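You operate a simulated robot arm through the tools that you are given. There is no shell and no other tool. Be economical: measure what you need, move in short steps, check, and stop when the job is done.

The job below is to be done with a simulated robot arm. You get a single attempt, and the scene is never put back.

JOB
Fetch the short cylinder that says "2" from the long bench top and stand it on the grey mat. Put the large jug in the floor of the sink. Open the boxes drawer, put the box on the long bench top away in the inside of the boxes drawer and shut the drawer again. Put the small bottle marked "25" from the long bench top on the silver steel dish and the small bottle labelled "22" on top of the red reel. The order is free. Set down upright: short cylinder, large jug, box, small bottle.

It is judged by the outcome, as a careful person would: the job done as asked, and still so three seconds after it is handed in. It fails if anything else is knocked over, pushed out of place, dropped, spilled or broken.

ROBOT AND FRAMES
A 6-joint arm with a two-finger gripper on a trunk, on a base that drives. Base frame: it is fixed to the floor where the robot stands at the start and does not move with it; the origin is under the middle of the robot, x ahead of it, y to its left, z up; the surface under the hand at the start is at about z = 850. Units: mm, degrees, N and s.
Its first joint turns from -166.0 to 166.0 degrees. Places, roughly: box [1250, -1000, 1000]; boxes drawer [-2000, 4100, 500]; floor of the sink (42x26 cm) [-240, -8960, 680]; grey mat [300, 1600, 900]; inside of the boxes drawer [-2000, 4100, 500]; large jug [-1000, -1750, 1000]; red reel (6x6x4 cm) [1300, -700, 900]; short cylinder [1000, -250, 750]; small bottle [1250, -1250, 1000]; steel dish (10x10x3 cm) [1300, -1200, 900]. Payload 2.54 kg.
Tool frame: the origin (TCP) lies between the finger pads and is the grasp point; the fingertips stand 30 mm ahead of it; z points along the fingers, y is the line along which they close. The gripper opens to 116 mm. The gripper's body begins 95 mm behind the TCP.
Orientation is told as [roll, pitch, yaw] about the base's x, y, z axes, in that order, counted from this pose: with the fingers straight down and closing along the base's y, the tool's x points along the base's -x, its y along +y and its z along -z.

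CONTROLS
- The arm moves only by the tool arm_command. Its argument "series" is a list of rows, each a list of 7 numbers: the shift along the base's x, y, z in mm, then the turn, a rotation vector about the base's x, y, z in rad, then the finger opening in mm, from 0 to 116. In form: [[tx, ty, tz, ax, ay, az, grip], ...]. A call has 1 to 10 rows; each row is the pose to reach, as a shift and turn from the pose commanded when the call began. A row lasts 0.2 s, in which the tool goes at most 50 mm and 8.6 degrees; a call with a longer step from one row to the next is refused whole, and so is a gripper value outside its range. Where a pose cannot be reached the arm comes as near as it can. A force on the tool above 40 N (or 10 N above the force at the start of the call, whichever is more), or a blocked arm, ends the call early, and 0.2 s more pass. The fingers move at their own pace (about 72 mm/s each) and stop on an object; they squeeze with about 32 N. The grip force told is the motor's: it shows also when the fingers shut on nothing. Time passes only in rows, and 0.2 s behind the last, so rows that repeat a pose let the fingers close. The reply holds the time, the measured pose of the TCP, the force on the tool along the base axes, the opening and the grip force, in the units named above and with some noise, with the torque about the TCP (base axes, N m) and any sound that the robot's microphone picked up, and new pictures: "pictures" is both (left out), scene, wrist or none.
- Cameras (640 x 400 px; columns grow to the right, rows downward): "scene" is now at [-28.2, 131.7, 1427.8]; the picture's right is [-0.18, -0.98, 0.00], its down [-0.38, 0.07, -0.92] and it looks along [0.91, -0.17, -0.39] (base axes); focal length 270 px, centre (320, 200). "wrist" rides on the gripper at [69, -15, -122] in the tool frame; the picture's right is [0.21, 0.98, 0.00], its down [-0.83, 0.18, -0.53] and it looks along [-0.52, 0.11, 0.85] (tool axes); focal length 251 px, centre (320, 200). There is no depth. A picture from a camera that has moved, and an enlarged one, comes with that camera's place and axes in the base frame and with its lens.
- steer(legs): drives the robot by 1 to 6 legs, each [ahead, left, turn to the left] in mm, mm and degrees, along the robot's own axes; the way and the turn of a leg run together, so that a leg with both is an arc; at most 1500 mm and 180 degrees a leg. The arm and the cameras ride along, it lands a little off, and it stops where it bumps. It gives what a move gives, and a new picture of the scene camera.
- turn_head(pan, tilt): turns the head with the scene camera to pan (to the left, within 120 degrees either way) and tilt (down, from -29 to 69), counted from straight ahead of the robot. It gives what a move gives, and a new picture of the scene camera.
- inspect(camera, box): a new picture of the part [left, top, right, bottom] of that camera's present view, enlarged. No time passes.
- job_done(): hands the job in; it is judged then, once.

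Go step by step. Nothing tells you exact positions but the pictures and the camera data: compare them with the known pose of the tool, close in by small moves and look again before you grip or let go. The budget is 186 turns and 260 pictures, counting those below and the enlarged ones. Unless the task says otherwise, let go and move clear before handing in, and close with one line.

The tools are called after "Emit:" as a command line: name --pt "numbers of a row" for each row, then --argument value for the rest, lists and objects as JSON in quotes. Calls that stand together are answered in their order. arm_command: Moves the arm, as the interface text tells. Its arguments: {"type":"object","properties":{"series":{"type":"array","items":{"type":"array","items":{"type":"number"}}},"pictures":{"type":"string","enum":["both","scene","wrist","none"]}},"required":["series"]} The other tools are called the same way: steer (legs) drives the base; turn_head (pan, tilt) turns the head that bears the scene camera; inspect (camera, box) takes an enlarged picture of a part of a camera's view; job_done () hands the job in.

At the start:

```text
clock: 0.0
ee_pos: [659.0, -152.0, 1094.7]
tool_rot: [0.0, 0.0, 0.0]
contact_force: [0.0, 0.4, 0.4]
moment: [0.02, 0.02, -0.01]
finger_gap: 116.1
gripper_force: 0.1
robot x, y, heading: [-1.4, 1.2, -0.1]
head pan, tilt: [-10.5, 22.7]
```

scene: 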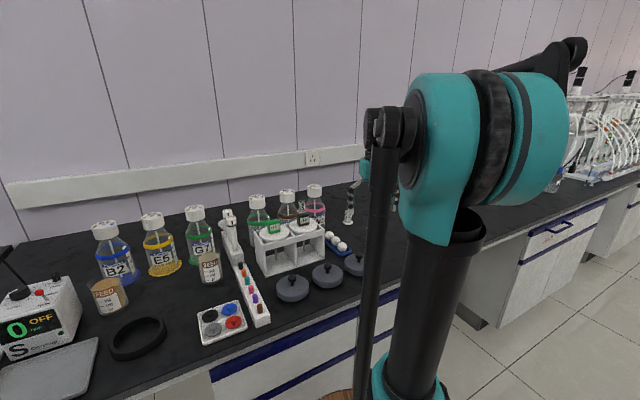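
wrist: 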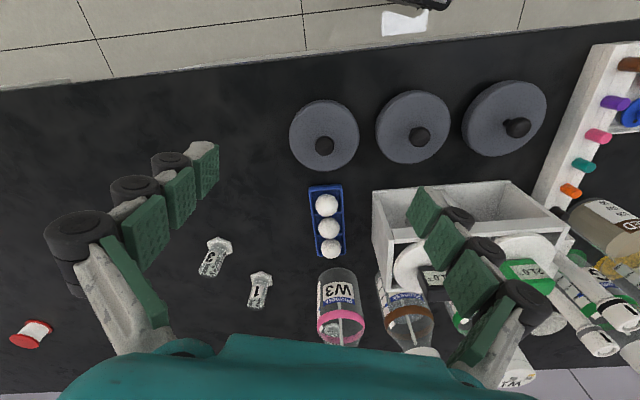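

I see a long bench in front with bottles, lids, and small labelled things below the wrist camera. I'll look around with the head first.

Emit:
turn_head --pan -50 --tilt 25

Emit:
turn_head --pan 45 --tilt 25

Emit:
turn_head --pan 110 --tilt 20

Emit:
turn_head --pan -110 --tilt 20

```text
clock: 1.1
ee_pos: [659.1, -151.3, 1094.7]
tool_rot: [0.0, -0.1, 0.0]
contact_force: [0.3, 0.3, -0.6]
moment: [-0.02, 0.01, 0.01]
finger_gap: 115.9
gripper_force: 0.0
robot x, y, heading: [-0.1, 1.9, 0.3]
head pan, tilt: [-50.0, 25.0]
camera scene: at [-60.1, 78.0, 1424.0], right [-0.77, -0.64, 0.0], down [-0.27, 0.32, -0.91], along [0.58, -0.69, -0.42], focal length 270 px, centre (320, 200)
```

scene: 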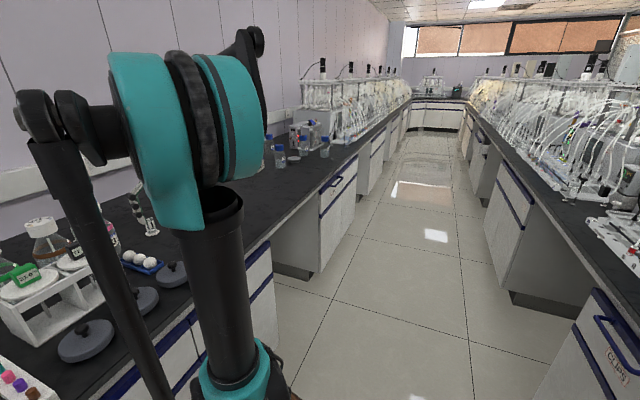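

```text
clock: 2.8
ee_pos: [659.0, -151.2, 1095.7]
tool_rot: [0.2, 0.0, -0.1]
contact_force: [-0.2, -0.9, 0.1]
moment: [0.0, -0.03, 0.0]
finger_gap: 115.9
gripper_force: 0.1
robot x, y, heading: [0.9, 0.1, -0.1]
head pan, tilt: [45.0, 25.0]
camera scene: at [-54.1, 213.7, 1424.0], right [0.71, -0.71, 0.0], down [-0.3, -0.3, -0.91], along [0.64, 0.64, -0.42], focal length 270 px, centre (320, 200)
```

scene: 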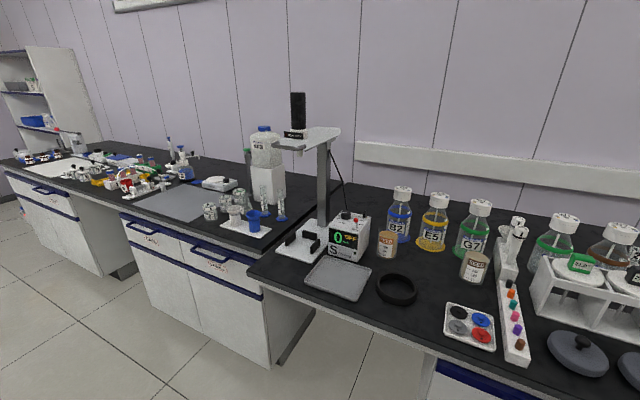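

```text
clock: 4.1
ee_pos: [659.9, -151.4, 1094.6]
tool_rot: [0.0, 0.0, 0.0]
contact_force: [-0.1, 0.3, -0.4]
moment: [0.0, 0.02, -0.01]
finger_gap: 115.9
gripper_force: 0.0
robot x, y, heading: [-0.3, -2.3, 0.2]
head pan, tilt: [110.0, 20.0]
camera scene: at [-151.1, 236.1, 1432.1], right [0.94, 0.34, 0.0], down [0.12, -0.32, -0.94], along [-0.32, 0.88, -0.34], focal length 270 px, centre (320, 200)
```

scene: 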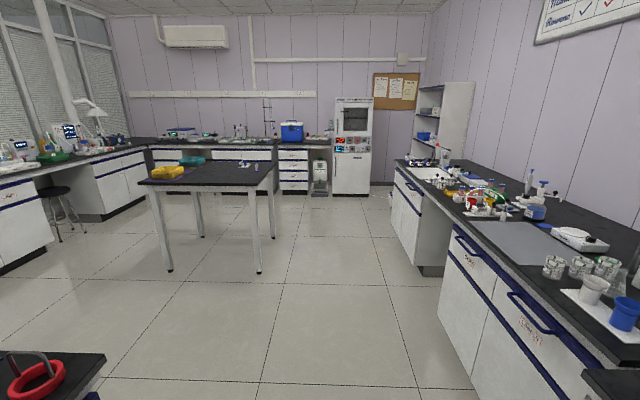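

```text
clock: 7.3
ee_pos: [660.8, -151.4, 1095.1]
tool_rot: [0.0, -0.1, 0.0]
contact_force: [0.4, 0.2, 0.1]
moment: [0.02, -0.03, -0.01]
finger_gap: 116.2
gripper_force: 0.1
robot x, y, heading: [1.1, -1.5, -0.0]
head pan, tilt: [-110.0, 20.0]
camera scene: at [-151.2, 61.0, 1432.1], right [-0.94, 0.34, 0.0], down [0.12, 0.32, -0.94], along [-0.32, -0.88, -0.34], focal length 270 px, centre (320, 200)
```

scene: 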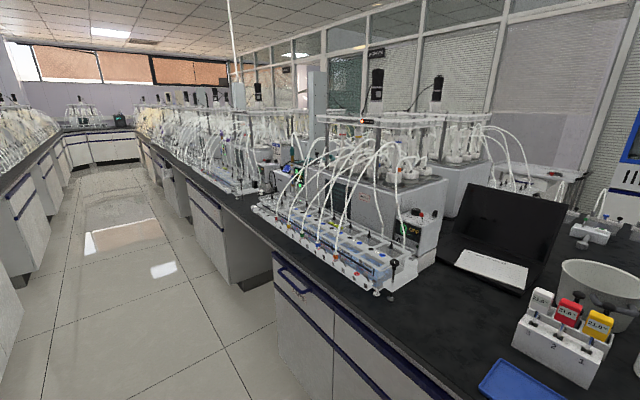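

The layout is now clear; I'll zoom in on the small labelled items under the wrist camera.

Emit:
inspect --camera "wrist" --box '[160, 180, 400, 350]'

Emit:
turn_head --pan -30 --tilt 25

```text
2.35 times, centred on (280, 265) of wrist
camera zoom: at [591.8, -166.7, 1216.8], right [-0.21, 0.98, 0.0], down [0.83, 0.18, 0.53], along [0.52, 0.11, -0.85], focal length 592 px, centre (414, 47)
```

zoom: 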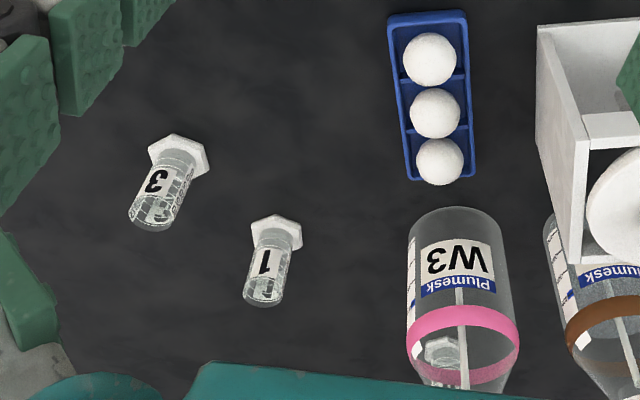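

```text
clock: 8.8
ee_pos: [659.9, -151.7, 1095.1]
tool_rot: [0.1, 0.1, 0.0]
contact_force: [-0.3, 0.7, 0.7]
moment: [0.0, -0.06, -0.03]
finger_gap: 115.9
gripper_force: 0.1
robot x, y, heading: [-0.6, 1.5, 0.3]
head pan, tilt: [-30.0, 25.0]
camera scene: at [-39.6, 102.4, 1424.0], right [-0.5, -0.87, 0.0], down [-0.37, 0.21, -0.91], along [0.78, -0.45, -0.42], focal length 270 px, centre (320, 200)
```

scene: 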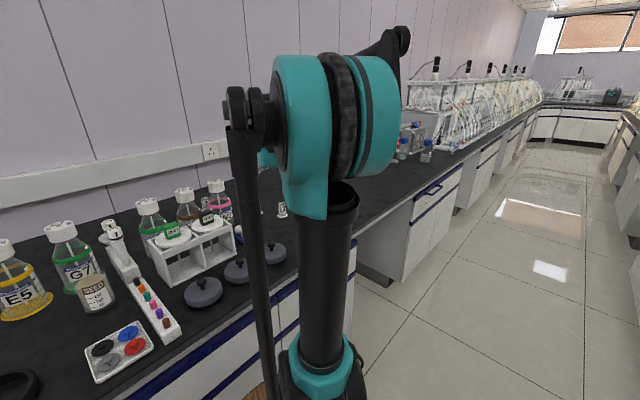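

Items "1" and "3" are measuring cylinders with hexagonal bases, and a third stands behind bottle W3. I'll move the arm forward and up to see it.

Emit:
arm_command --pt "40 0 20 0 0 0 116" --pt "80 0 40 0 0 0 116" --pt "120 0 60 0 0 0 116" --pt "160 0 80 0 0 0 116" --pt "200 0 100 0 0 0 116"

```text
clock: 10.0
ee_pos: [859.1, -149.5, 1196.2]
tool_rot: [0.0, -0.1, 0.1]
contact_force: [-0.8, 0.5, 0.8]
moment: [0.04, -0.02, 0.01]
finger_gap: 116.1
gripper_force: 0.0
robot x, y, heading: [2.1, -2.2, 0.1]
head pan, tilt: [-30.0, 25.0]
camera scene: at [-40.1, 102.5, 1424.0], right [-0.5, -0.87, 0.0], down [-0.37, 0.21, -0.91], along [0.78, -0.45, -0.42], focal length 270 px, centre (320, 200)
camera wrist: at [791.2, -165.7, 1317.1], right [-0.21, 0.98, 0.0], down [0.83, 0.18, 0.53], along [0.52, 0.11, -0.85], focal length 251 px, centre (320, 200)
```

scene: 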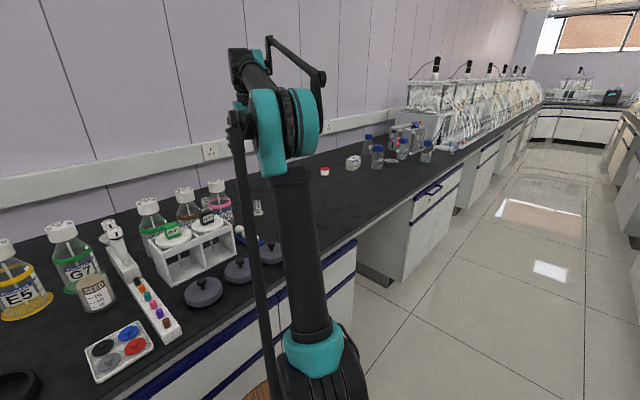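
wrist: 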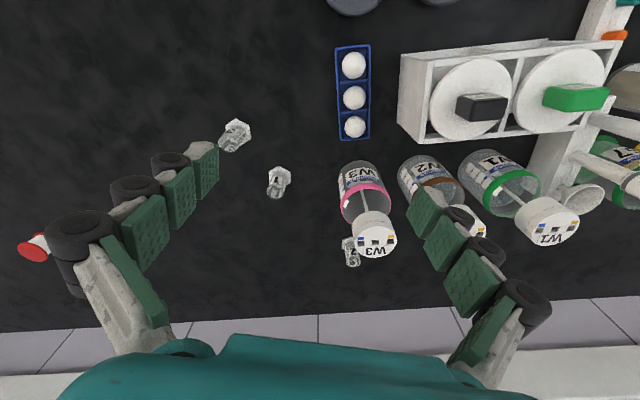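

Three cylinders are visible; I'll read the one behind W3, and inspect the further right part of the bench.

Emit:
inspect --camera "wrist" --box '[200, 100, 420, 280]'

Emit:
inspect --camera "scene" --box '[310, 120, 450, 200]'

Emit:
inspect --camera "scene" --box '[200, 160, 360, 280]'

```text
2.22 times, centred on (310, 190) of wrist
camera zoom: at [791.2, -165.7, 1317.1], right [-0.21, 0.98, 0.0], down [0.83, 0.18, 0.53], along [0.52, 0.11, -0.85], focal length 559 px, centre (342, 222)
```

zoom: 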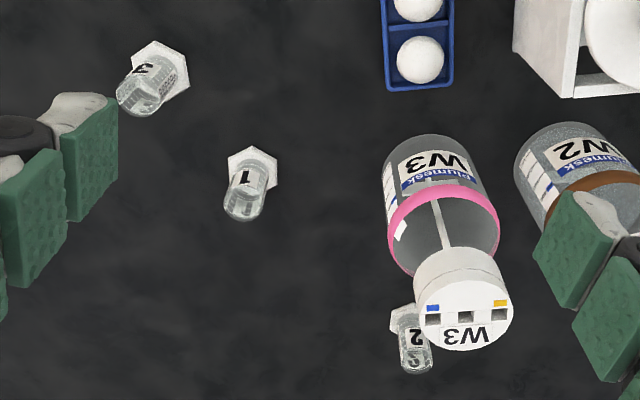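

```text
4.57 times, centred on (380, 160) of scene
camera zoom: at [-40.1, 102.5, 1424.0], right [-0.5, -0.87, 0.0], down [-0.37, 0.21, -0.91], along [0.78, -0.45, -0.42], focal length 1236 px, centre (46, 383)
```

zoom: 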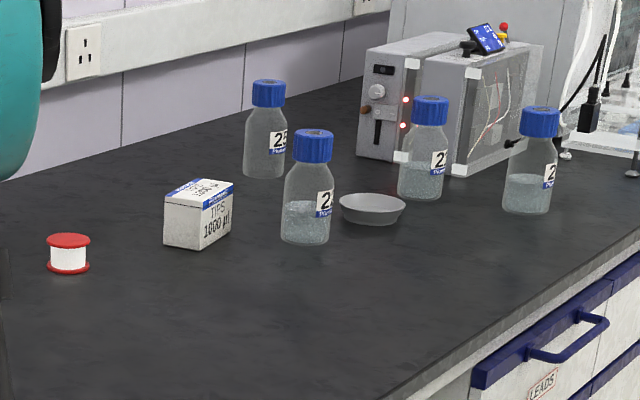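

```text
3.33 times, centred on (280, 220) of scene
camera zoom: at [-40.1, 102.5, 1424.0], right [-0.5, -0.87, 0.0], down [-0.37, 0.21, -0.91], along [0.78, -0.45, -0.42], focal length 901 px, centre (453, 133)
```

zoom: 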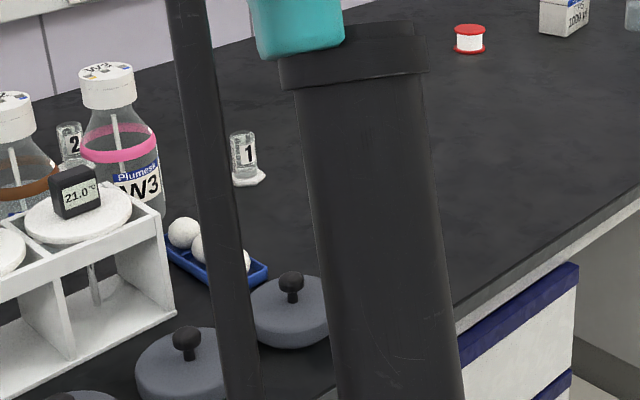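

Confirmed: cylinder "2" stands behind W3 at about (1173, -10). I drive closer to the bench to reach it.

Emit:
steer --legs '[[230, 0, 0]]'

```text
clock: 11.5
ee_pos: [950.9, -113.3, 1194.7]
tool_rot: [0.1, 0.1, 4.4]
contact_force: [-0.3, -0.3, 0.4]
moment: [-0.03, -0.02, 0.0]
finger_gap: 115.9
gripper_force: 0.1
robot x, y, heading: [79.7, -22.9, 4.2]
head pan, tilt: [-30.0, 25.0]
stopped in leg 1: the robot was blocked; the commanded pose is now the measured one
camera scene: at [36.4, 72.4, 1424.0], right [-0.44, -0.9, 0.0], down [-0.38, 0.18, -0.91], along [0.82, -0.39, -0.42], focal length 270 px, centre (320, 200)
```

scene: 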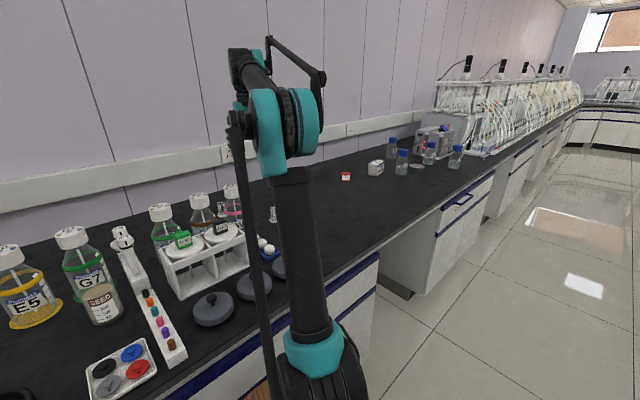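

The base was blocked early, with something wooden ahead. I'll look down at it.

Emit:
turn_head --pan 20 --tilt 60

Emit:
turn_head --pan -45 --tilt 60

```text
clock: 12.7
ee_pos: [951.7, -113.8, 1194.2]
tool_rot: [0.0, 0.0, 4.2]
contact_force: [-0.2, -0.8, 1.0]
moment: [0.05, -0.03, -0.02]
finger_gap: 115.9
gripper_force: 0.0
robot x, y, heading: [85.5, -27.8, 4.3]
head pan, tilt: [20.0, 60.0]
camera scene: at [14.3, 139.8, 1374.0], right [0.41, -0.91, 0.0], down [-0.79, -0.35, -0.5], along [0.46, 0.2, -0.87], focal length 270 px, centre (320, 200)
```

scene: 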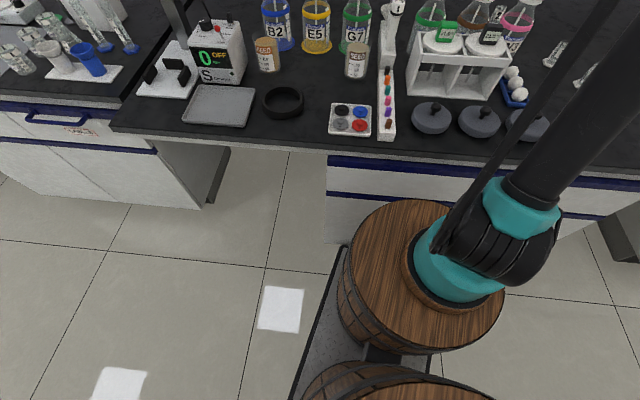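

```text
clock: 14.0
ee_pos: [950.8, -113.5, 1195.3]
tool_rot: [0.0, 0.0, 4.2]
contact_force: [-0.1, 0.6, -0.2]
moment: [0.03, 0.0, -0.02]
finger_gap: 115.7
gripper_force: 0.1
robot x, y, heading: [78.0, -27.8, 4.1]
head pan, tilt: [-45.0, 60.0]
camera scene: at [3.9, 69.0, 1374.0], right [-0.65, -0.76, 0.0], down [-0.66, 0.57, -0.5], along [0.38, -0.33, -0.87], focal length 270 px, centre (320, 200)
```

scene: 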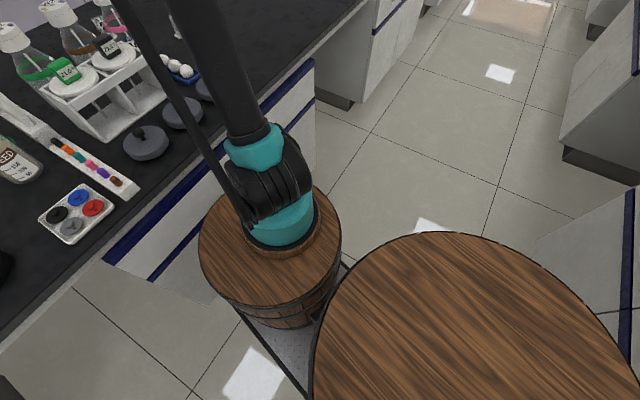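

The arm stands on the front barrel, at about x=365, so the cylinder may already be in reach. I move the tool above it at height.

Emit:
arm_command --pt "35 17 0 0 0 0 116" --pt "70 34 0 0 0 0 116" --pt "105 51 0 0 0 0 116" --pt "140 68 0 0 0 0 116" --pt "170 85 0 0 0 0 116" --pt "190 100 0 0 0 0 116"

```text
clock: 15.4
ee_pos: [1088.3, -28.4, 1170.0]
tool_rot: [0.1, 0.0, 4.2]
contact_force: [1.2, 0.5, -0.4]
moment: [-0.05, 0.12, -0.01]
finger_gap: 116.1
gripper_force: 0.1
out of reach, approached as far as the arm can: row 4, 5, 6
robot x, y, heading: [81.0, -28.3, 4.1]
head pan, tilt: [-45.0, 60.0]
camera scene: at [4.5, 69.0, 1374.0], right [-0.65, -0.76, 0.0], down [-0.66, 0.57, -0.5], along [0.38, -0.33, -0.87], focal length 270 px, centre (320, 200)
camera wrist: at [1021.7, -49.2, 1291.9], right [-0.29, 0.96, 0.0], down [0.81, 0.24, 0.53], along [0.51, 0.15, -0.85], focal length 251 px, centre (320, 200)
```

scene: 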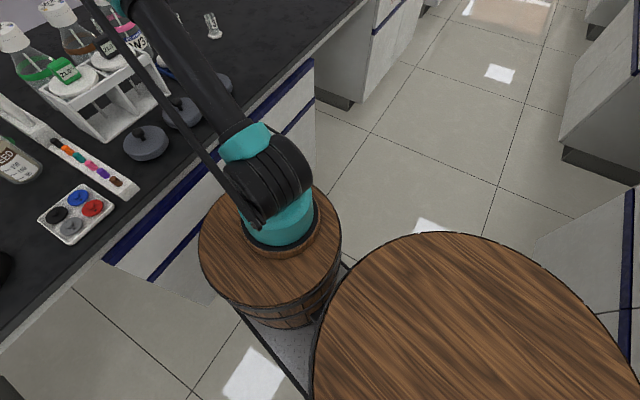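
wrist: 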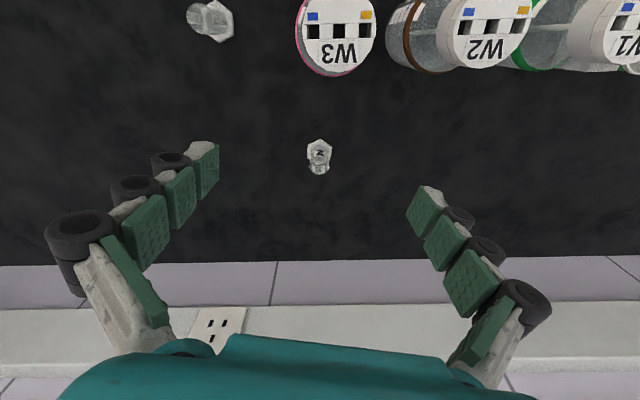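

Cylinder "2" is at about (1182, -6). I descend to see how far forward it reaches lower down.

Emit:
arm_command --pt "0 0 -40 0 0 0 116" --pt "0 0 -80 0 0 0 116" --pt "20 10 -120 0 0 0 116" --pt "40 15 -150 0 0 0 116" --pictures "wrist"

```text
clock: 16.4
ee_pos: [1126.4, -14.3, 1022.5]
tool_rot: [-0.1, 0.1, 4.3]
contact_force: [-0.6, 0.2, 0.6]
moment: [0.0, -0.04, 0.0]
finger_gap: 115.9
gripper_force: 0.0
robot x, y, heading: [84.0, -27.0, 3.9]
head pan, tilt: [-45.0, 60.0]
camera wrist: at [1059.2, -34.7, 1144.0], right [-0.29, 0.96, 0.0], down [0.81, 0.24, 0.53], along [0.51, 0.15, -0.85], focal length 251 px, centre (320, 200)
```

wrist: 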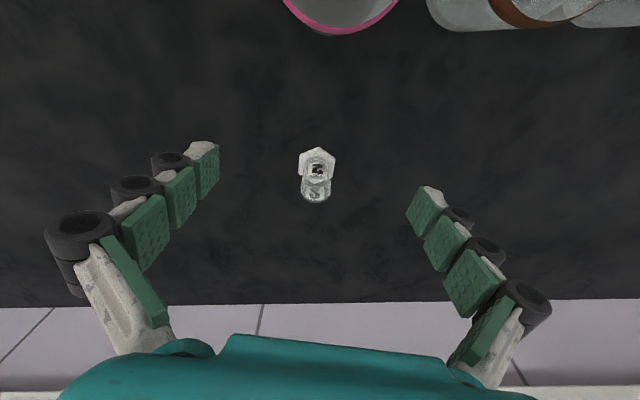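

The cylinder (about 70 mm tall) is at (1183, -4). I go over it and down with open fingers, not closing yet.

Emit:
arm_command --pt "40 8 0 0 0 0 116" --pt "57 11 -20 0 0 0 90" --pt "57 11 -60 0 0 0 80" --pt "57 11 -95 0 0 0 80" --pt "57 11 -122 0 0 0 80" --pictures "wrist"

```text
clock: 17.6
ee_pos: [1184.7, -2.3, 900.0]
tool_rot: [0.1, 0.1, 4.2]
contact_force: [-0.1, -1.4, -0.1]
moment: [-0.01, -0.01, 0.02]
finger_gap: 80.1
gripper_force: 0.1
out of reach, approached as far as the arm can: row 2
robot x, y, heading: [83.9, -24.8, 4.1]
head pan, tilt: [-45.0, 60.0]
camera wrist: at [1117.8, -22.9, 1021.1], right [-0.29, 0.96, 0.0], down [0.81, 0.24, 0.53], along [0.51, 0.15, -0.85], focal length 251 px, centre (320, 200)
```

wrist: 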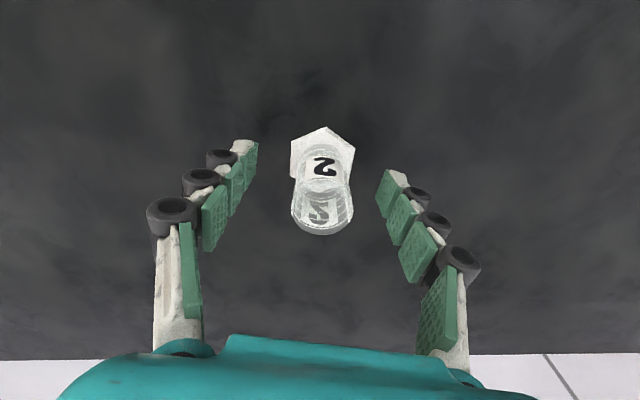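

The cylinder sits centred between the pads. I close and lift a little.

Emit:
arm_command --pt "0 0 0 0 0 0 15" --pt "0 0 0 0 0 0 15" --pt "0 0 0 0 0 0 15" --pt "0 0 30 0 0 0 15" --pt "0 0 60 0 0 0 15" --pictures "wrist"

```text
clock: 18.8
ee_pos: [1185.9, -2.4, 958.9]
tool_rot: [0.1, 0.0, 4.1]
contact_force: [-0.9, -0.4, -0.3]
moment: [0.0, -0.01, -0.02]
finger_gap: 29.3
gripper_force: 32.4
robot x, y, heading: [79.4, -24.3, 4.2]
head pan, tilt: [-45.0, 60.0]
camera wrist: at [1118.6, -22.5, 1081.3], right [-0.29, 0.96, 0.0], down [0.81, 0.24, 0.53], along [0.51, 0.15, -0.85], focal length 251 px, centre (320, 200)
```

wrist: 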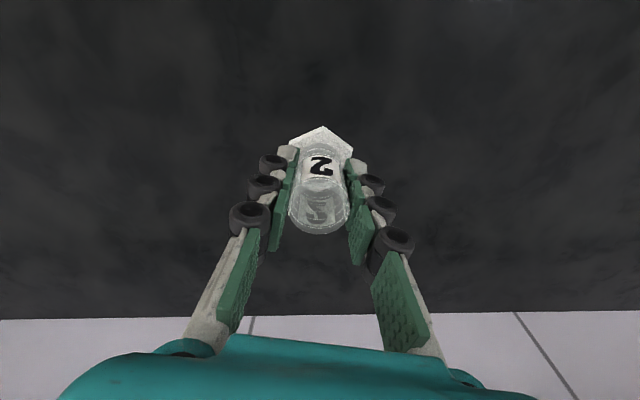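

It's held. I lift higher, swing clear of W3 and retract.

Emit:
arm_command --pt "-10 -10 40 0 0 0 15" --pt "-35 -40 80 0 0 0 15" --pt "-60 -70 115 0 0 0 15" --pt "-90 -100 145 0 0 0 15" --pt "-125 -120 170 0 0 0 15" --pt "-160 -130 200 0 0 0 15" --pt "-205 -130 215 0 0 0 15" --pt "-250 -130 220 0 0 0 15" --pt "-295 -130 220 0 0 0 15" --pt "-340 -130 220 0 0 0 15" --pictures "wrist"

Emit:
turn_head --pan 60 --tilt 35

```text
refused: row 2 steps farther than a row can; nothing moved
```

```text
clock: 20.6
ee_pos: [1184.5, -2.6, 958.7]
tool_rot: [0.0, 0.0, 4.1]
contact_force: [0.1, -0.4, -1.0]
moment: [-0.02, -0.02, -0.01]
finger_gap: 29.3
gripper_force: 31.9
robot x, y, heading: [80.2, -22.9, 4.4]
head pan, tilt: [60.0, 35.0]
camera scene: at [-8.1, 191.8, 1408.3], right [0.9, -0.44, 0.0], down [-0.25, -0.52, -0.82], along [0.36, 0.74, -0.57], focal length 270 px, centre (320, 200)
```

scene: 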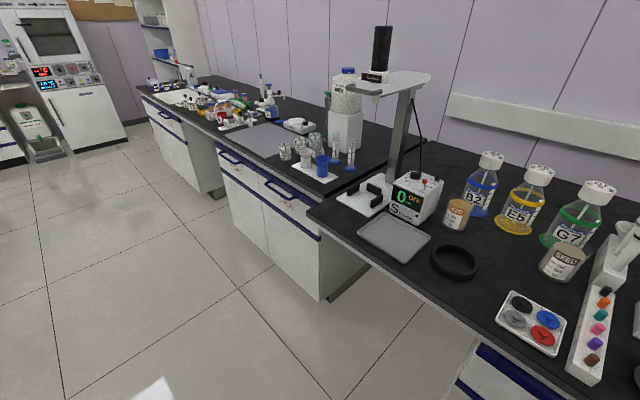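

Refused for step size; I repeat with smaller steps.

Emit:
arm_command --pt "-8 -8 40 0 0 0 15" --pt "-20 -25 80 0 0 0 15" --pt "-40 -50 112 0 0 0 15" --pt "-62 -75 145 0 0 0 15" --pt "-90 -95 175 0 0 0 15" --pt "-125 -110 200 0 0 0 15" --pt "-170 -115 212 0 0 0 15" --pt "-215 -120 220 0 0 0 15" --pt "-260 -120 220 0 0 0 15" --pt "-305 -120 220 0 0 0 15" --pictures "wrist"

```text
clock: 22.8
ee_pos: [880.4, -121.1, 1178.8]
tool_rot: [0.0, 0.0, 4.2]
contact_force: [0.7, -0.3, -0.9]
moment: [0.04, 0.07, -0.01]
finger_gap: 29.3
gripper_force: 32.0
robot x, y, heading: [81.9, -26.7, 4.1]
head pan, tilt: [60.0, 35.0]
camera wrist: at [814.3, -142.8, 1300.7], right [-0.29, 0.96, 0.0], down [0.81, 0.24, 0.53], along [0.51, 0.15, -0.85], focal length 251 px, centre (320, 200)
```

wrist: 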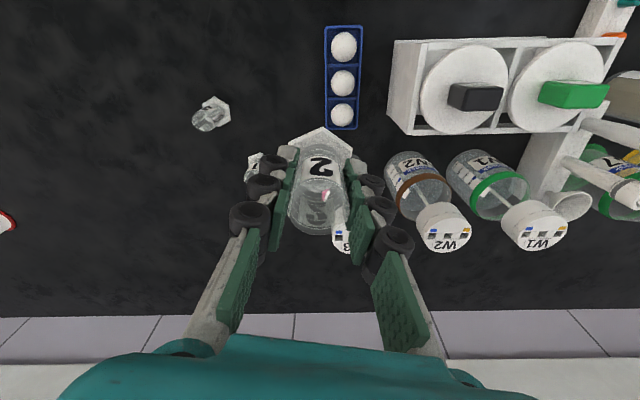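

The room's benches are rotated about 18.5° against the base frame. I'll retract the arm and swing it to the robot's right before driving left along the bench.

Emit:
arm_command --pt "-45 5 0 0 0 0 15" --pt "-90 10 0 0 0 0 15" --pt "-135 15 0 0 0 0 15" --pt "-177 18 0 0 0 0 15" --pt "-184.1 -29.7 0 0 0 -0.119 15" --pt "-196.8 -76.7 0 0 0 -0.237 15" --pt "-215 -121.8 0 0 0 -0.356 15" --pt "-238.5 -164.4 0 0 0 -0.475 15" --pt "-266.8 -203.9 0 0 0 -0.593 15" --pt "-299.6 -239.8 0 0 0 -0.712 15" --pictures "scene"

```text
clock: 25.0
ee_pos: [579.9, -363.1, 1179.5]
tool_rot: [0.0, 0.0, -36.7]
contact_force: [0.0, -0.1, -0.5]
moment: [0.0, 0.01, 0.03]
finger_gap: 29.3
gripper_force: 32.0
robot x, y, heading: [84.1, -28.4, 4.4]
head pan, tilt: [60.0, 35.0]
camera scene: at [-8.1, 191.9, 1408.3], right [0.9, -0.44, 0.0], down [-0.25, -0.52, -0.82], along [0.36, 0.74, -0.57], focal length 270 px, centre (320, 200)
```

scene: 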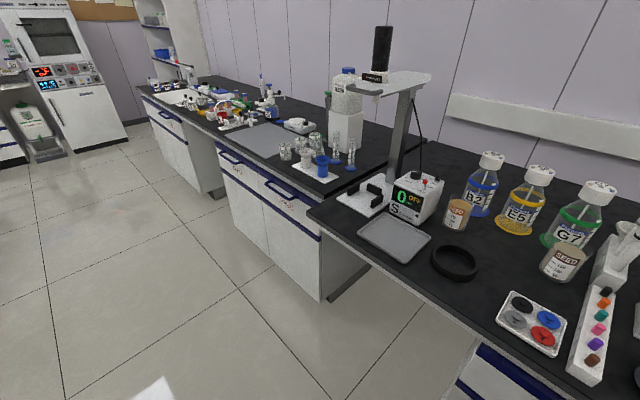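

Swing works. I finish the swing and drive: back, turn square to the bench, then left toward the mat.

Emit:
arm_command --pt "-36.8 -31.8 0 0 0 -0.119 15" --pt "-77.1 -59 0 0 0 -0.237 15" --pt "-120.4 -81.2 0 0 0 -0.356 15" --pt "-165.9 -98.2 0 0 0 -0.475 15" --pt "-213.2 -109.6 0 0 0 -0.593 15" --pictures "none"

Emit:
steer --legs '[[-80, 0, 0], [0, 0, 14.2], [0, 700, 0]]'

```text
clock: 26.2
ee_pos: [368.3, -472.2, 1179.2]
tool_rot: [0.0, 0.0, -70.6]
contact_force: [0.2, 0.4, 0.3]
moment: [-0.01, 0.0, -0.03]
finger_gap: 29.6
gripper_force: 32.1
robot x, y, heading: [87.1, -27.6, 3.9]
head pan, tilt: [60.0, 35.0]
```

```text
clock: 31.6
ee_pos: [169.5, 268.1, 1179.5]
tool_rot: [0.0, 0.0, -56.3]
contact_force: [0.5, 1.2, -0.1]
moment: [0.0, 0.01, 0.03]
finger_gap: 29.3
gripper_force: 31.6
robot x, y, heading: [-217.3, 629.9, 18.5]
head pan, tilt: [60.0, 35.0]
camera scene: at [-359.7, 819.0, 1408.3], right [0.98, -0.2, 0.0], down [-0.12, -0.56, -0.82], along [0.16, 0.8, -0.57], focal length 270 px, centre (320, 200)
```

scene: 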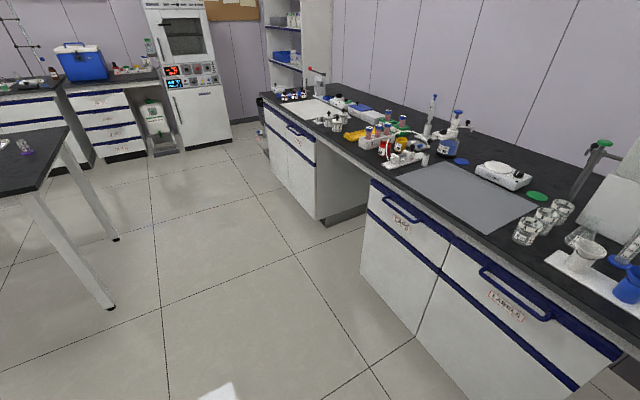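

The mat centre is at about (315, 1520). I drive on left to bring the arm in front of it.

Emit:
steer --legs '[[0, 730, 0]]'

Emit:
turn_head --pan 0 --tilt 50

```text
clock: 35.5
ee_pos: [-62.3, 954.1, 1179.7]
tool_rot: [0.0, 0.0, -56.7]
contact_force: [0.1, 0.2, 0.3]
moment: [0.01, -0.04, -0.02]
finger_gap: 29.5
gripper_force: 32.0
robot x, y, heading: [-445.6, 1322.6, 17.7]
head pan, tilt: [60.0, 35.0]
camera scene: at [-584.7, 1512.3, 1408.3], right [0.98, -0.21, 0.0], down [-0.12, -0.56, -0.82], along [0.17, 0.8, -0.57], focal length 270 px, centre (320, 200)
```

scene: 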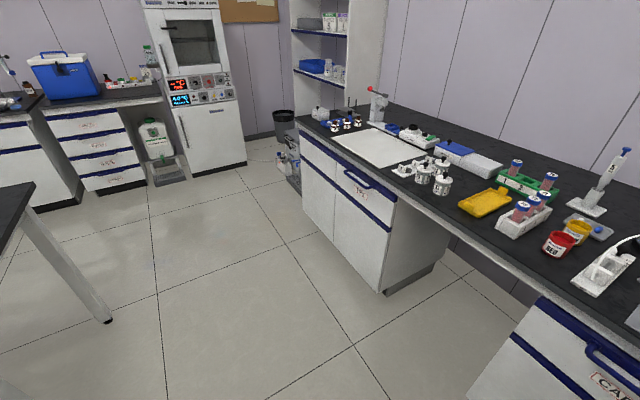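

```text
clock: 36.9
ee_pos: [-62.8, 955.8, 1178.1]
tool_rot: [0.0, 0.0, -56.8]
contact_force: [1.0, 0.1, -1.5]
moment: [-0.01, -0.01, -0.01]
finger_gap: 29.2
gripper_force: 31.7
robot x, y, heading: [-444.4, 1319.9, 17.6]
head pan, tilt: [0.0, 50.0]
camera scene: at [-529.9, 1449.9, 1386.6], right [0.31, -0.95, 0.0], down [-0.73, -0.24, -0.64], along [0.61, 0.2, -0.77], focal length 270 px, centre (320, 200)
```

scene: 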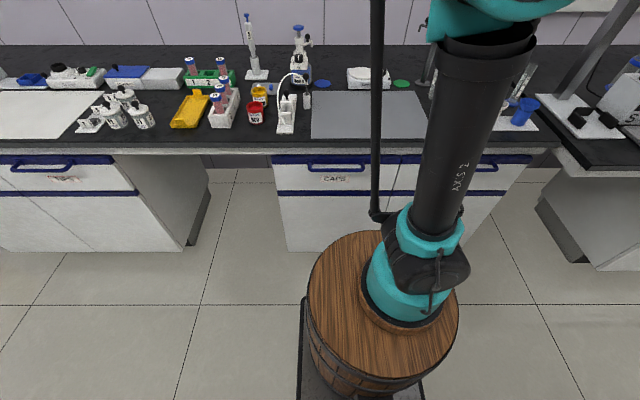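

The mat is ahead with centre near (333, 1547); the arm axis is at about (-227, 1332). I swing the arm back around and extend over the mat.

Emit:
arm_command --pt "43.4 22.1 0 0 0 0.119 15" --pt "83.9 49.2 0 0 0 0.237 15" --pt "121 80.9 0 0 0 0.356 15" --pt "154 116.7 0 0 0 0.475 15" --pt "182.6 156.2 0 0 0 0.593 15" --pt "206.3 198.8 0 0 0 0.712 15" --pt "224.8 243.9 0 0 0 0.831 15" --pt "237.9 290.8 0 0 0 0.95 15" --pt "245.2 339 0 0 0 1.068 15" --pt "246.9 387.8 0 0 0 1.187 15" --pictures "none"

Emit:
arm_command --pt "-4.2 48.5 0 0 0 0.119 15" --pt "-14.1 96.3 0 0 0 0.237 15" --pt "-25.9 133.1 0 0 0 0.356 15" --pt "17 149 0 0 0 0.356 15" --pt "60 165 0 0 0 0.356 15" --pt "103 181 0 0 0 0.356 15" --pt "146 197 0 0 0 0.356 15" --pictures "both"

```text
clock: 39.0
ee_pos: [182.7, 1344.1, 1178.3]
tool_rot: [0.0, 0.0, 11.2]
contact_force: [0.3, -0.5, -0.8]
moment: [0.01, 0.03, 0.02]
finger_gap: 29.2
gripper_force: 31.6
robot x, y, heading: [-442.0, 1320.4, 17.9]
head pan, tilt: [0.0, 50.0]
```

```text
clock: 40.6
ee_pos: [330.2, 1539.0, 1181.4]
tool_rot: [0.0, 0.0, 31.6]
contact_force: [-0.9, -0.1, -0.3]
moment: [0.02, -0.06, 0.02]
finger_gap: 29.0
gripper_force: 31.9
robot x, y, heading: [-447.0, 1320.5, 18.2]
head pan, tilt: [0.0, 50.0]
camera scene: at [-530.5, 1449.7, 1386.5], right [0.31, -0.95, 0.0], down [-0.73, -0.24, -0.64], along [0.61, 0.2, -0.77], focal length 270 px, centre (320, 200)
camera wrist: at [280.3, 1490.2, 1302.5], right [-0.69, 0.72, 0.0], down [0.61, 0.59, 0.53], along [0.38, 0.37, -0.85], focal length 251 px, centre (320, 200)
```

scene: 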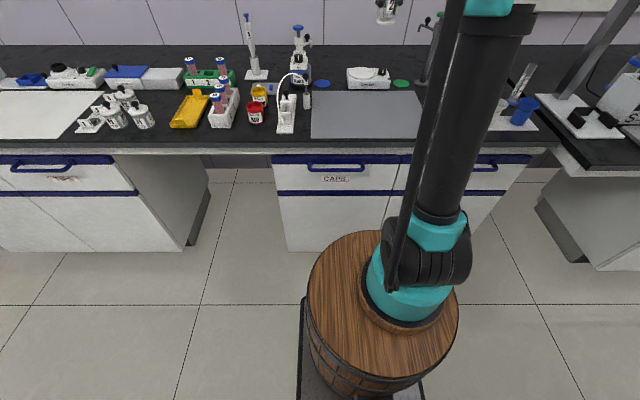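
wrist: 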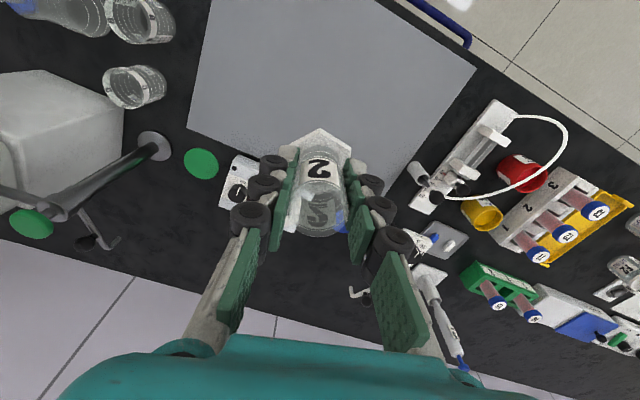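

The drop point projects to the middle of the mat. I lower.

Emit:
arm_command --pt "0 0 -45 0 0 0 15" --pt "0 0 -90 0 0 0 15" --pt "0 0 -135 0 0 0 15" --pt "0 0 -180 0 0 0 15" --pt "0 0 -225 0 0 0 15" --pt "0 0 -260 0 0 0 15" --pictures "wrist"

Emit:
arm_command --pt "0 0 -5 0 0 0 15" --pt "0 0 -10 0 0 0 15" --pt "0 0 -14 0 0 0 15" --pt "0 0 -17 0 0 0 15" --pictures "wrist"

```text
clock: 42.0
ee_pos: [329.6, 1541.1, 919.1]
tool_rot: [0.0, 0.0, 31.6]
contact_force: [0.0, 0.5, -0.7]
moment: [-0.04, -0.04, 0.0]
finger_gap: 29.0
gripper_force: 32.0
robot x, y, heading: [-443.6, 1324.4, 17.7]
head pan, tilt: [0.0, 50.0]
camera wrist: at [281.0, 1491.5, 1040.6], right [-0.69, 0.72, 0.0], down [0.61, 0.59, 0.53], along [0.38, 0.37, -0.85], focal length 251 px, centre (320, 200)
```

wrist: 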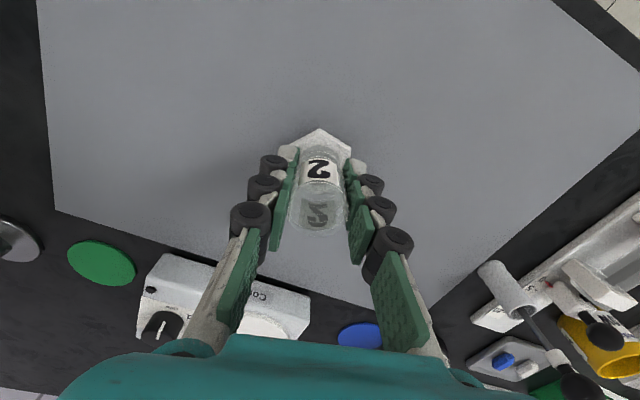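

```text
clock: 43.0
ee_pos: [330.1, 1540.8, 902.0]
tool_rot: [0.0, -0.1, 31.5]
contact_force: [-0.8, -0.4, -0.3]
moment: [0.0, 0.05, -0.02]
finger_gap: 29.1
gripper_force: 32.1
robot x, y, heading: [-443.9, 1322.2, 18.0]
head pan, tilt: [0.0, 50.0]
camera wrist: at [281.1, 1491.1, 1024.5], right [-0.69, 0.72, 0.0], down [0.61, 0.59, 0.53], along [0.38, 0.37, -0.85], focal length 251 px, centre (320, 200)
```

wrist: 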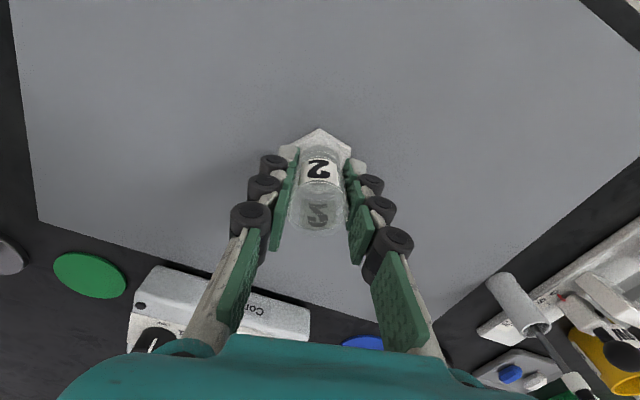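

No contact yet; I lower in tiny steps.

Emit:
arm_command --pt "0 0 -1 0 0 0 15" --pt "0 0 -2 0 0 0 15" --pt "0 0 -3 0 0 0 15" --pictures "none"

```text
clock: 43.9
ee_pos: [330.6, 1540.9, 900.7]
tool_rot: [0.0, 0.0, 31.7]
contact_force: [5.4, 1.2, 31.2]
moment: [0.1, -0.31, -0.14]
finger_gap: 29.6
gripper_force: 32.1
robot x, y, heading: [-442.3, 1318.3, 17.6]
head pan, tilt: [0.0, 50.0]
```

Contact. I open the fingers slightly, then wider and rise.

Emit:
arm_command --pt "0 0 1 0 0 0 34" --pt "0 0 1 0 0 0 45" --pt "0 0 1 0 0 0 60" --pt "0 0 1 0 0 0 70" --pt "0 0 40 0 0 0 70" --pt "0 0 85 0 0 0 70" --pt "0 0 130 0 0 0 70" --pt "0 0 175 0 0 0 70" --pt "0 0 220 0 0 0 70" --pt "0 0 265 0 0 0 70" --pictures "wrist"

```text
clock: 46.0
ee_pos: [331.2, 1539.7, 1165.8]
tool_rot: [0.0, 0.0, 31.7]
contact_force: [0.8, 0.1, -0.3]
moment: [0.04, 0.04, 0.03]
finger_gap: 70.0
gripper_force: 0.1
robot x, y, heading: [-444.2, 1321.3, 17.9]
head pan, tilt: [0.0, 50.0]
camera wrist: at [282.0, 1490.5, 1287.3], right [-0.69, 0.72, 0.0], down [0.61, 0.59, 0.53], along [0.38, 0.37, -0.85], focal length 251 px, centre (320, 200)
```

wrist: 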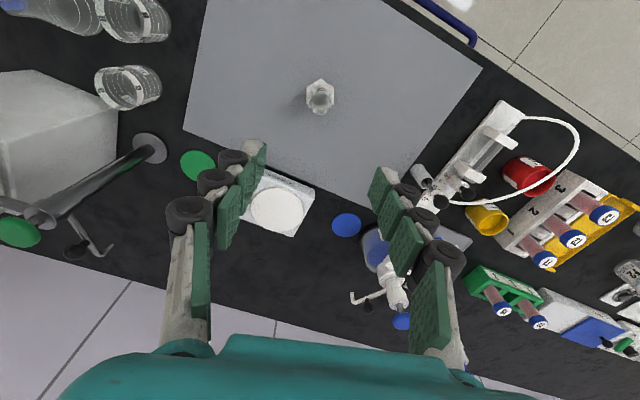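

The cylinder stands upright on the mat. I retract the arm and look for the boxes drawer to the left.

Emit:
arm_command --pt "-41 -15 10 0 0 0 70" --pt "-82 -30 20 0 0 0 70" --pt "-123 -45 30 0 0 0 70" --pt "-164 -61 40 0 0 0 70" --pictures "none"

Emit:
turn_head --pan 100 --tilt 25

Emit:
inspect --camera "scene" --box '[160, 60, 480, 260]'

```text
clock: 47.0
ee_pos: [166.7, 1481.0, 1203.3]
tool_rot: [0.0, 0.1, 31.6]
contact_force: [-0.1, 0.3, -0.9]
moment: [-0.03, 0.1, 0.0]
finger_gap: 69.9
gripper_force: 0.1
robot x, y, heading: [-436.8, 1321.6, 17.9]
head pan, tilt: [0.0, 50.0]
```

```text
clock: 48.8
ee_pos: [166.9, 1479.8, 1203.6]
tool_rot: [0.0, 0.0, 31.6]
contact_force: [-0.1, -0.1, 0.4]
moment: [-0.01, 0.01, 0.03]
finger_gap: 70.2
gripper_force: 0.0
robot x, y, heading: [-444.0, 1320.4, 17.8]
head pan, tilt: [100.0, 25.0]
camera scene: at [-646.2, 1507.7, 1424.0], right [0.88, 0.47, 0.0], down [0.2, -0.37, -0.91], along [-0.42, 0.8, -0.42], focal length 270 px, centre (320, 200)
```

scene: 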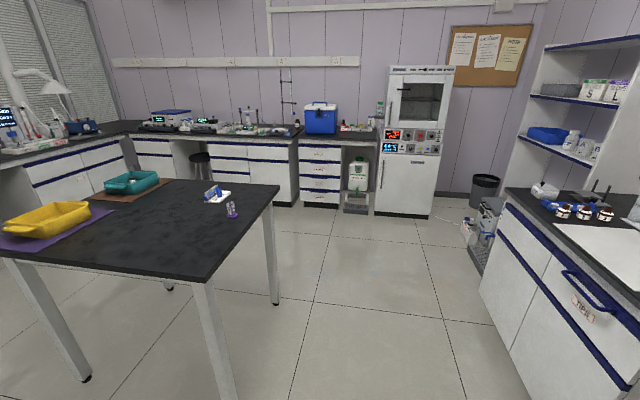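

```text
2.00 times, centred on (320, 160) of scene
camera zoom: at [-646.2, 1507.7, 1424.0], right [0.88, 0.47, 0.0], down [0.2, -0.37, -0.91], along [-0.42, 0.8, -0.42], focal length 540 px, centre (320, 280)
```

zoom: 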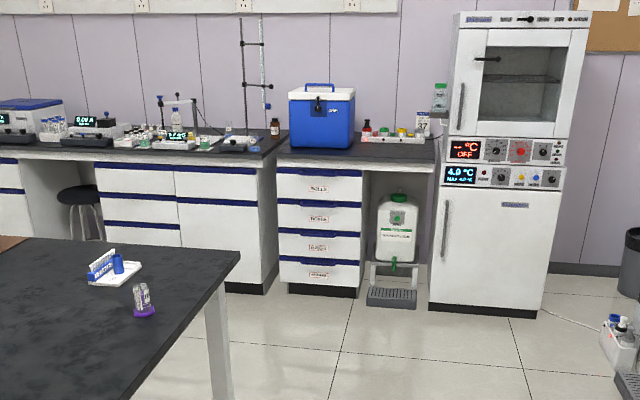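

I see a stack of four labelled drawers under the blue cooler. I'll zoom to read the labels.

Emit:
inspect --camera "scene" --box '[290, 135, 350, 215]'

```text
5.00 times, centred on (320, 175) of scene
camera zoom: at [-646.2, 1507.7, 1424.0], right [0.88, 0.47, 0.0], down [0.2, -0.37, -0.91], along [-0.42, 0.8, -0.42], focal length 1351 px, centre (320, 325)
```

zoom: 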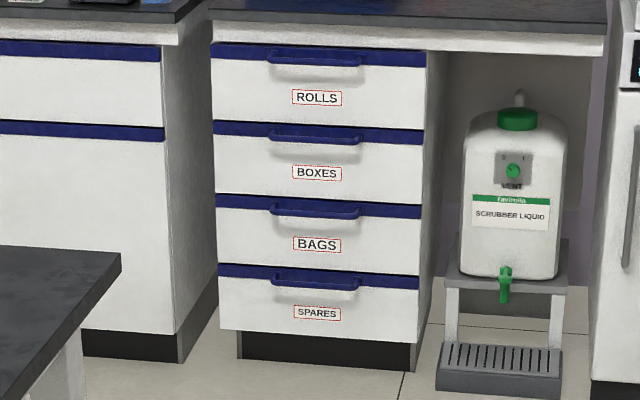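

"BOXES" is the second drawer from the top, its handle at about z=580. I turn left to face that wall and drive toward it in the clear aisle.

Emit:
steer --legs '[[0, 0, 90.5], [1200, 60, 0]]'

Emit:
turn_head --pan 15 --tilt 30

```text
clock: 58.7
ee_pos: [-1024.4, 3058.8, 1204.7]
tool_rot: [0.0, 0.0, 121.3]
contact_force: [0.9, 0.7, 0.6]
moment: [0.03, -0.02, -0.01]
finger_gap: 70.0
gripper_force: 0.1
robot x, y, heading: [-870.5, 2450.0, 107.4]
head pan, tilt: [100.0, 25.0]
camera scene: at [-1056.2, 2245.2, 1424.0], right [-0.46, 0.89, 0.0], down [0.37, 0.2, -0.91], along [-0.8, -0.42, -0.42], focal length 270 px, centre (320, 200)
```

scene: 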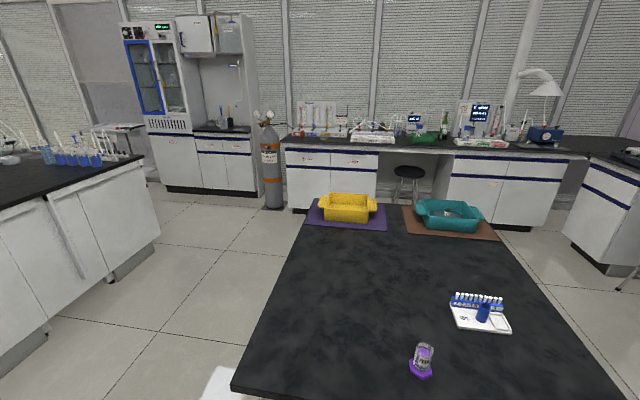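

```text
clock: 60.3
ee_pos: [-1022.6, 3061.3, 1203.4]
tool_rot: [0.0, 0.0, 121.3]
contact_force: [0.3, -0.3, 0.3]
moment: [0.0, 0.01, 0.01]
finger_gap: 70.3
gripper_force: 0.0
robot x, y, heading: [-868.6, 2449.5, 107.6]
head pan, tilt: [15.0, 30.0]
camera scene: at [-1023.4, 2364.0, 1416.1], right [0.84, 0.54, 0.0], down [0.27, -0.42, -0.87], along [-0.47, 0.73, -0.5], focal length 270 px, centre (320, 200)
```

scene: 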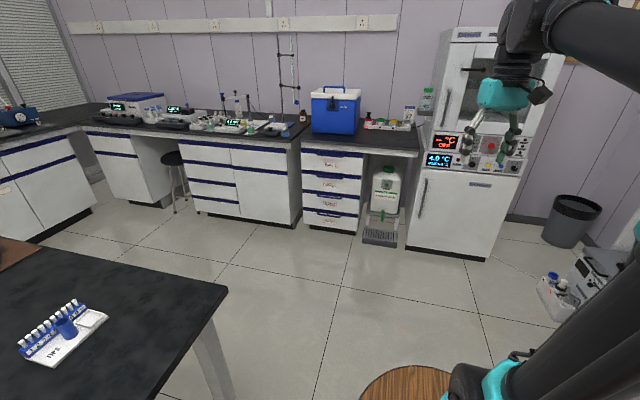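

The handle of BOXES is at about (-1934, 3983, 584). I drive ahead 800 and slightly left.

Emit:
steer --legs '[[0, 0, 0.9], [800, 90, 0]]'

Emit:
turn_head --pan 20 --tilt 45

```text
clock: 65.0
ee_pos: [-1368.9, 3789.4, 1204.3]
tool_rot: [0.0, 0.1, 122.0]
contact_force: [0.0, 0.1, -0.4]
moment: [-0.06, 0.01, 0.01]
finger_gap: 70.0
gripper_force: 0.1
robot x, y, heading: [-1207.0, 3177.1, 108.3]
head pan, tilt: [15.0, 30.0]
camera scene: at [-1360.0, 3092.6, 1416.1], right [0.84, 0.55, 0.0], down [0.27, -0.42, -0.87], along [-0.47, 0.72, -0.5], focal length 270 px, centre (320, 200)
```

scene: 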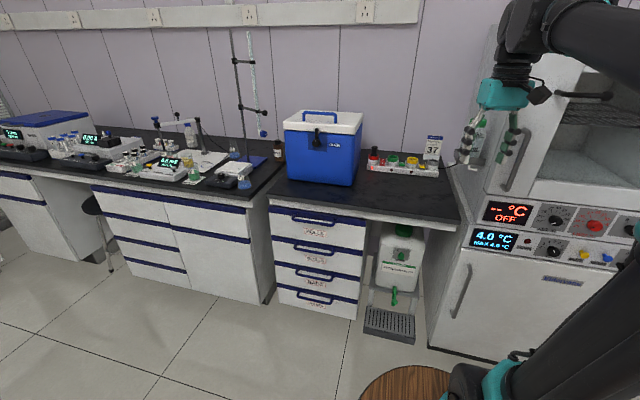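

```text
clock: 65.8
ee_pos: [-1368.0, 3788.9, 1203.9]
tool_rot: [-0.1, 0.1, 121.9]
contact_force: [-0.4, 0.5, -0.1]
moment: [-0.01, -0.01, 0.01]
finger_gap: 70.1
gripper_force: 0.0
robot x, y, heading: [-1206.5, 3181.5, 108.3]
head pan, tilt: [20.0, 45.0]
camera scene: at [-1360.8, 3080.8, 1393.5], right [0.79, 0.62, 0.0], down [0.44, -0.56, -0.71], along [-0.44, 0.56, -0.71], focal length 270 px, centre (320, 200)
```

scene: 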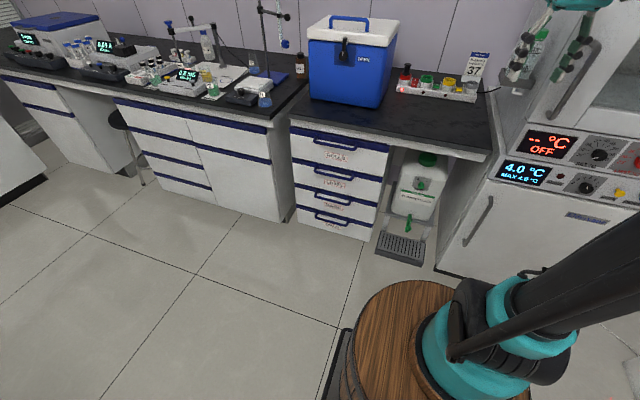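

Emit:
inspect --camera "scene" --box '[280, 110, 400, 240]'

```text
3.08 times, centred on (340, 175) of scene
camera zoom: at [-1360.8, 3080.8, 1393.5], right [0.79, 0.62, 0.0], down [0.44, -0.56, -0.71], along [-0.44, 0.56, -0.71], focal length 832 px, centre (258, 277)
```

zoom: 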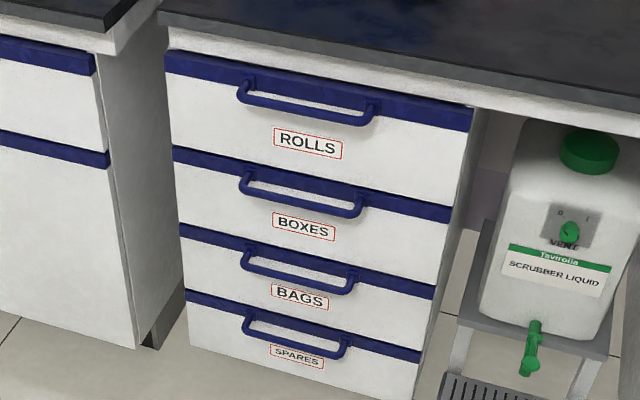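

The D-shaped BOXES handle sits near (-1898, 3870, 600). I'll move the tool left in front of the stack while yawing it, then tip it horizontal while lowering.

Emit:
arm_command --pt "-45 -15 0 0 0 0.1335 70" --pt "-90 -30 0 0 0 0.267 70" --pt "-135 -45 0 0 0 0.4 70" --pt "-180 -60 0 0 0 0.534 70" --pt "-225 -75 0 0 0 0.6675 70" --pt "-270 -90 0 0 0 0.801 70" --pt "-315 -105 0 0 0 0.9345 70" --pt "-360 -120 0 0 0 1.068 70" --pt "-405 -135 0 0 0 1.2015 70" --pt "-450 -150 0 0 0 1.335 70" --pictures "wrist"

```text
clock: 68.0
ee_pos: [-1818.9, 3640.1, 1205.2]
tool_rot: [-0.1, 0.0, -161.5]
contact_force: [0.3, -0.1, 1.0]
moment: [0.02, 0.07, 0.0]
finger_gap: 70.1
gripper_force: 0.0
robot x, y, heading: [-1202.9, 3180.8, 108.3]
head pan, tilt: [20.0, 45.0]
camera wrist: at [-1756.5, 3675.3, 1326.4], right [0.51, -0.86, 0.0], down [-0.73, -0.43, 0.53], along [-0.46, -0.27, -0.85], focal length 251 px, centre (320, 200)
```

wrist: 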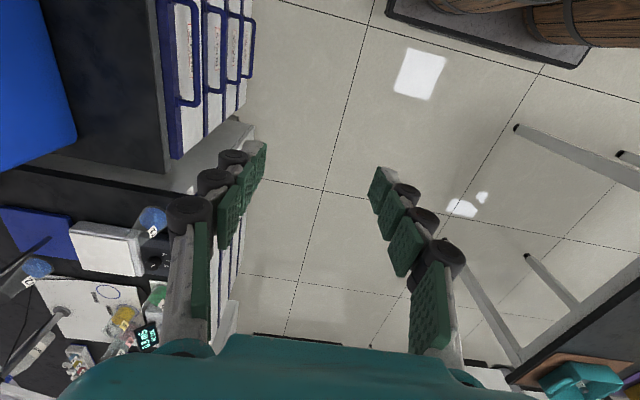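

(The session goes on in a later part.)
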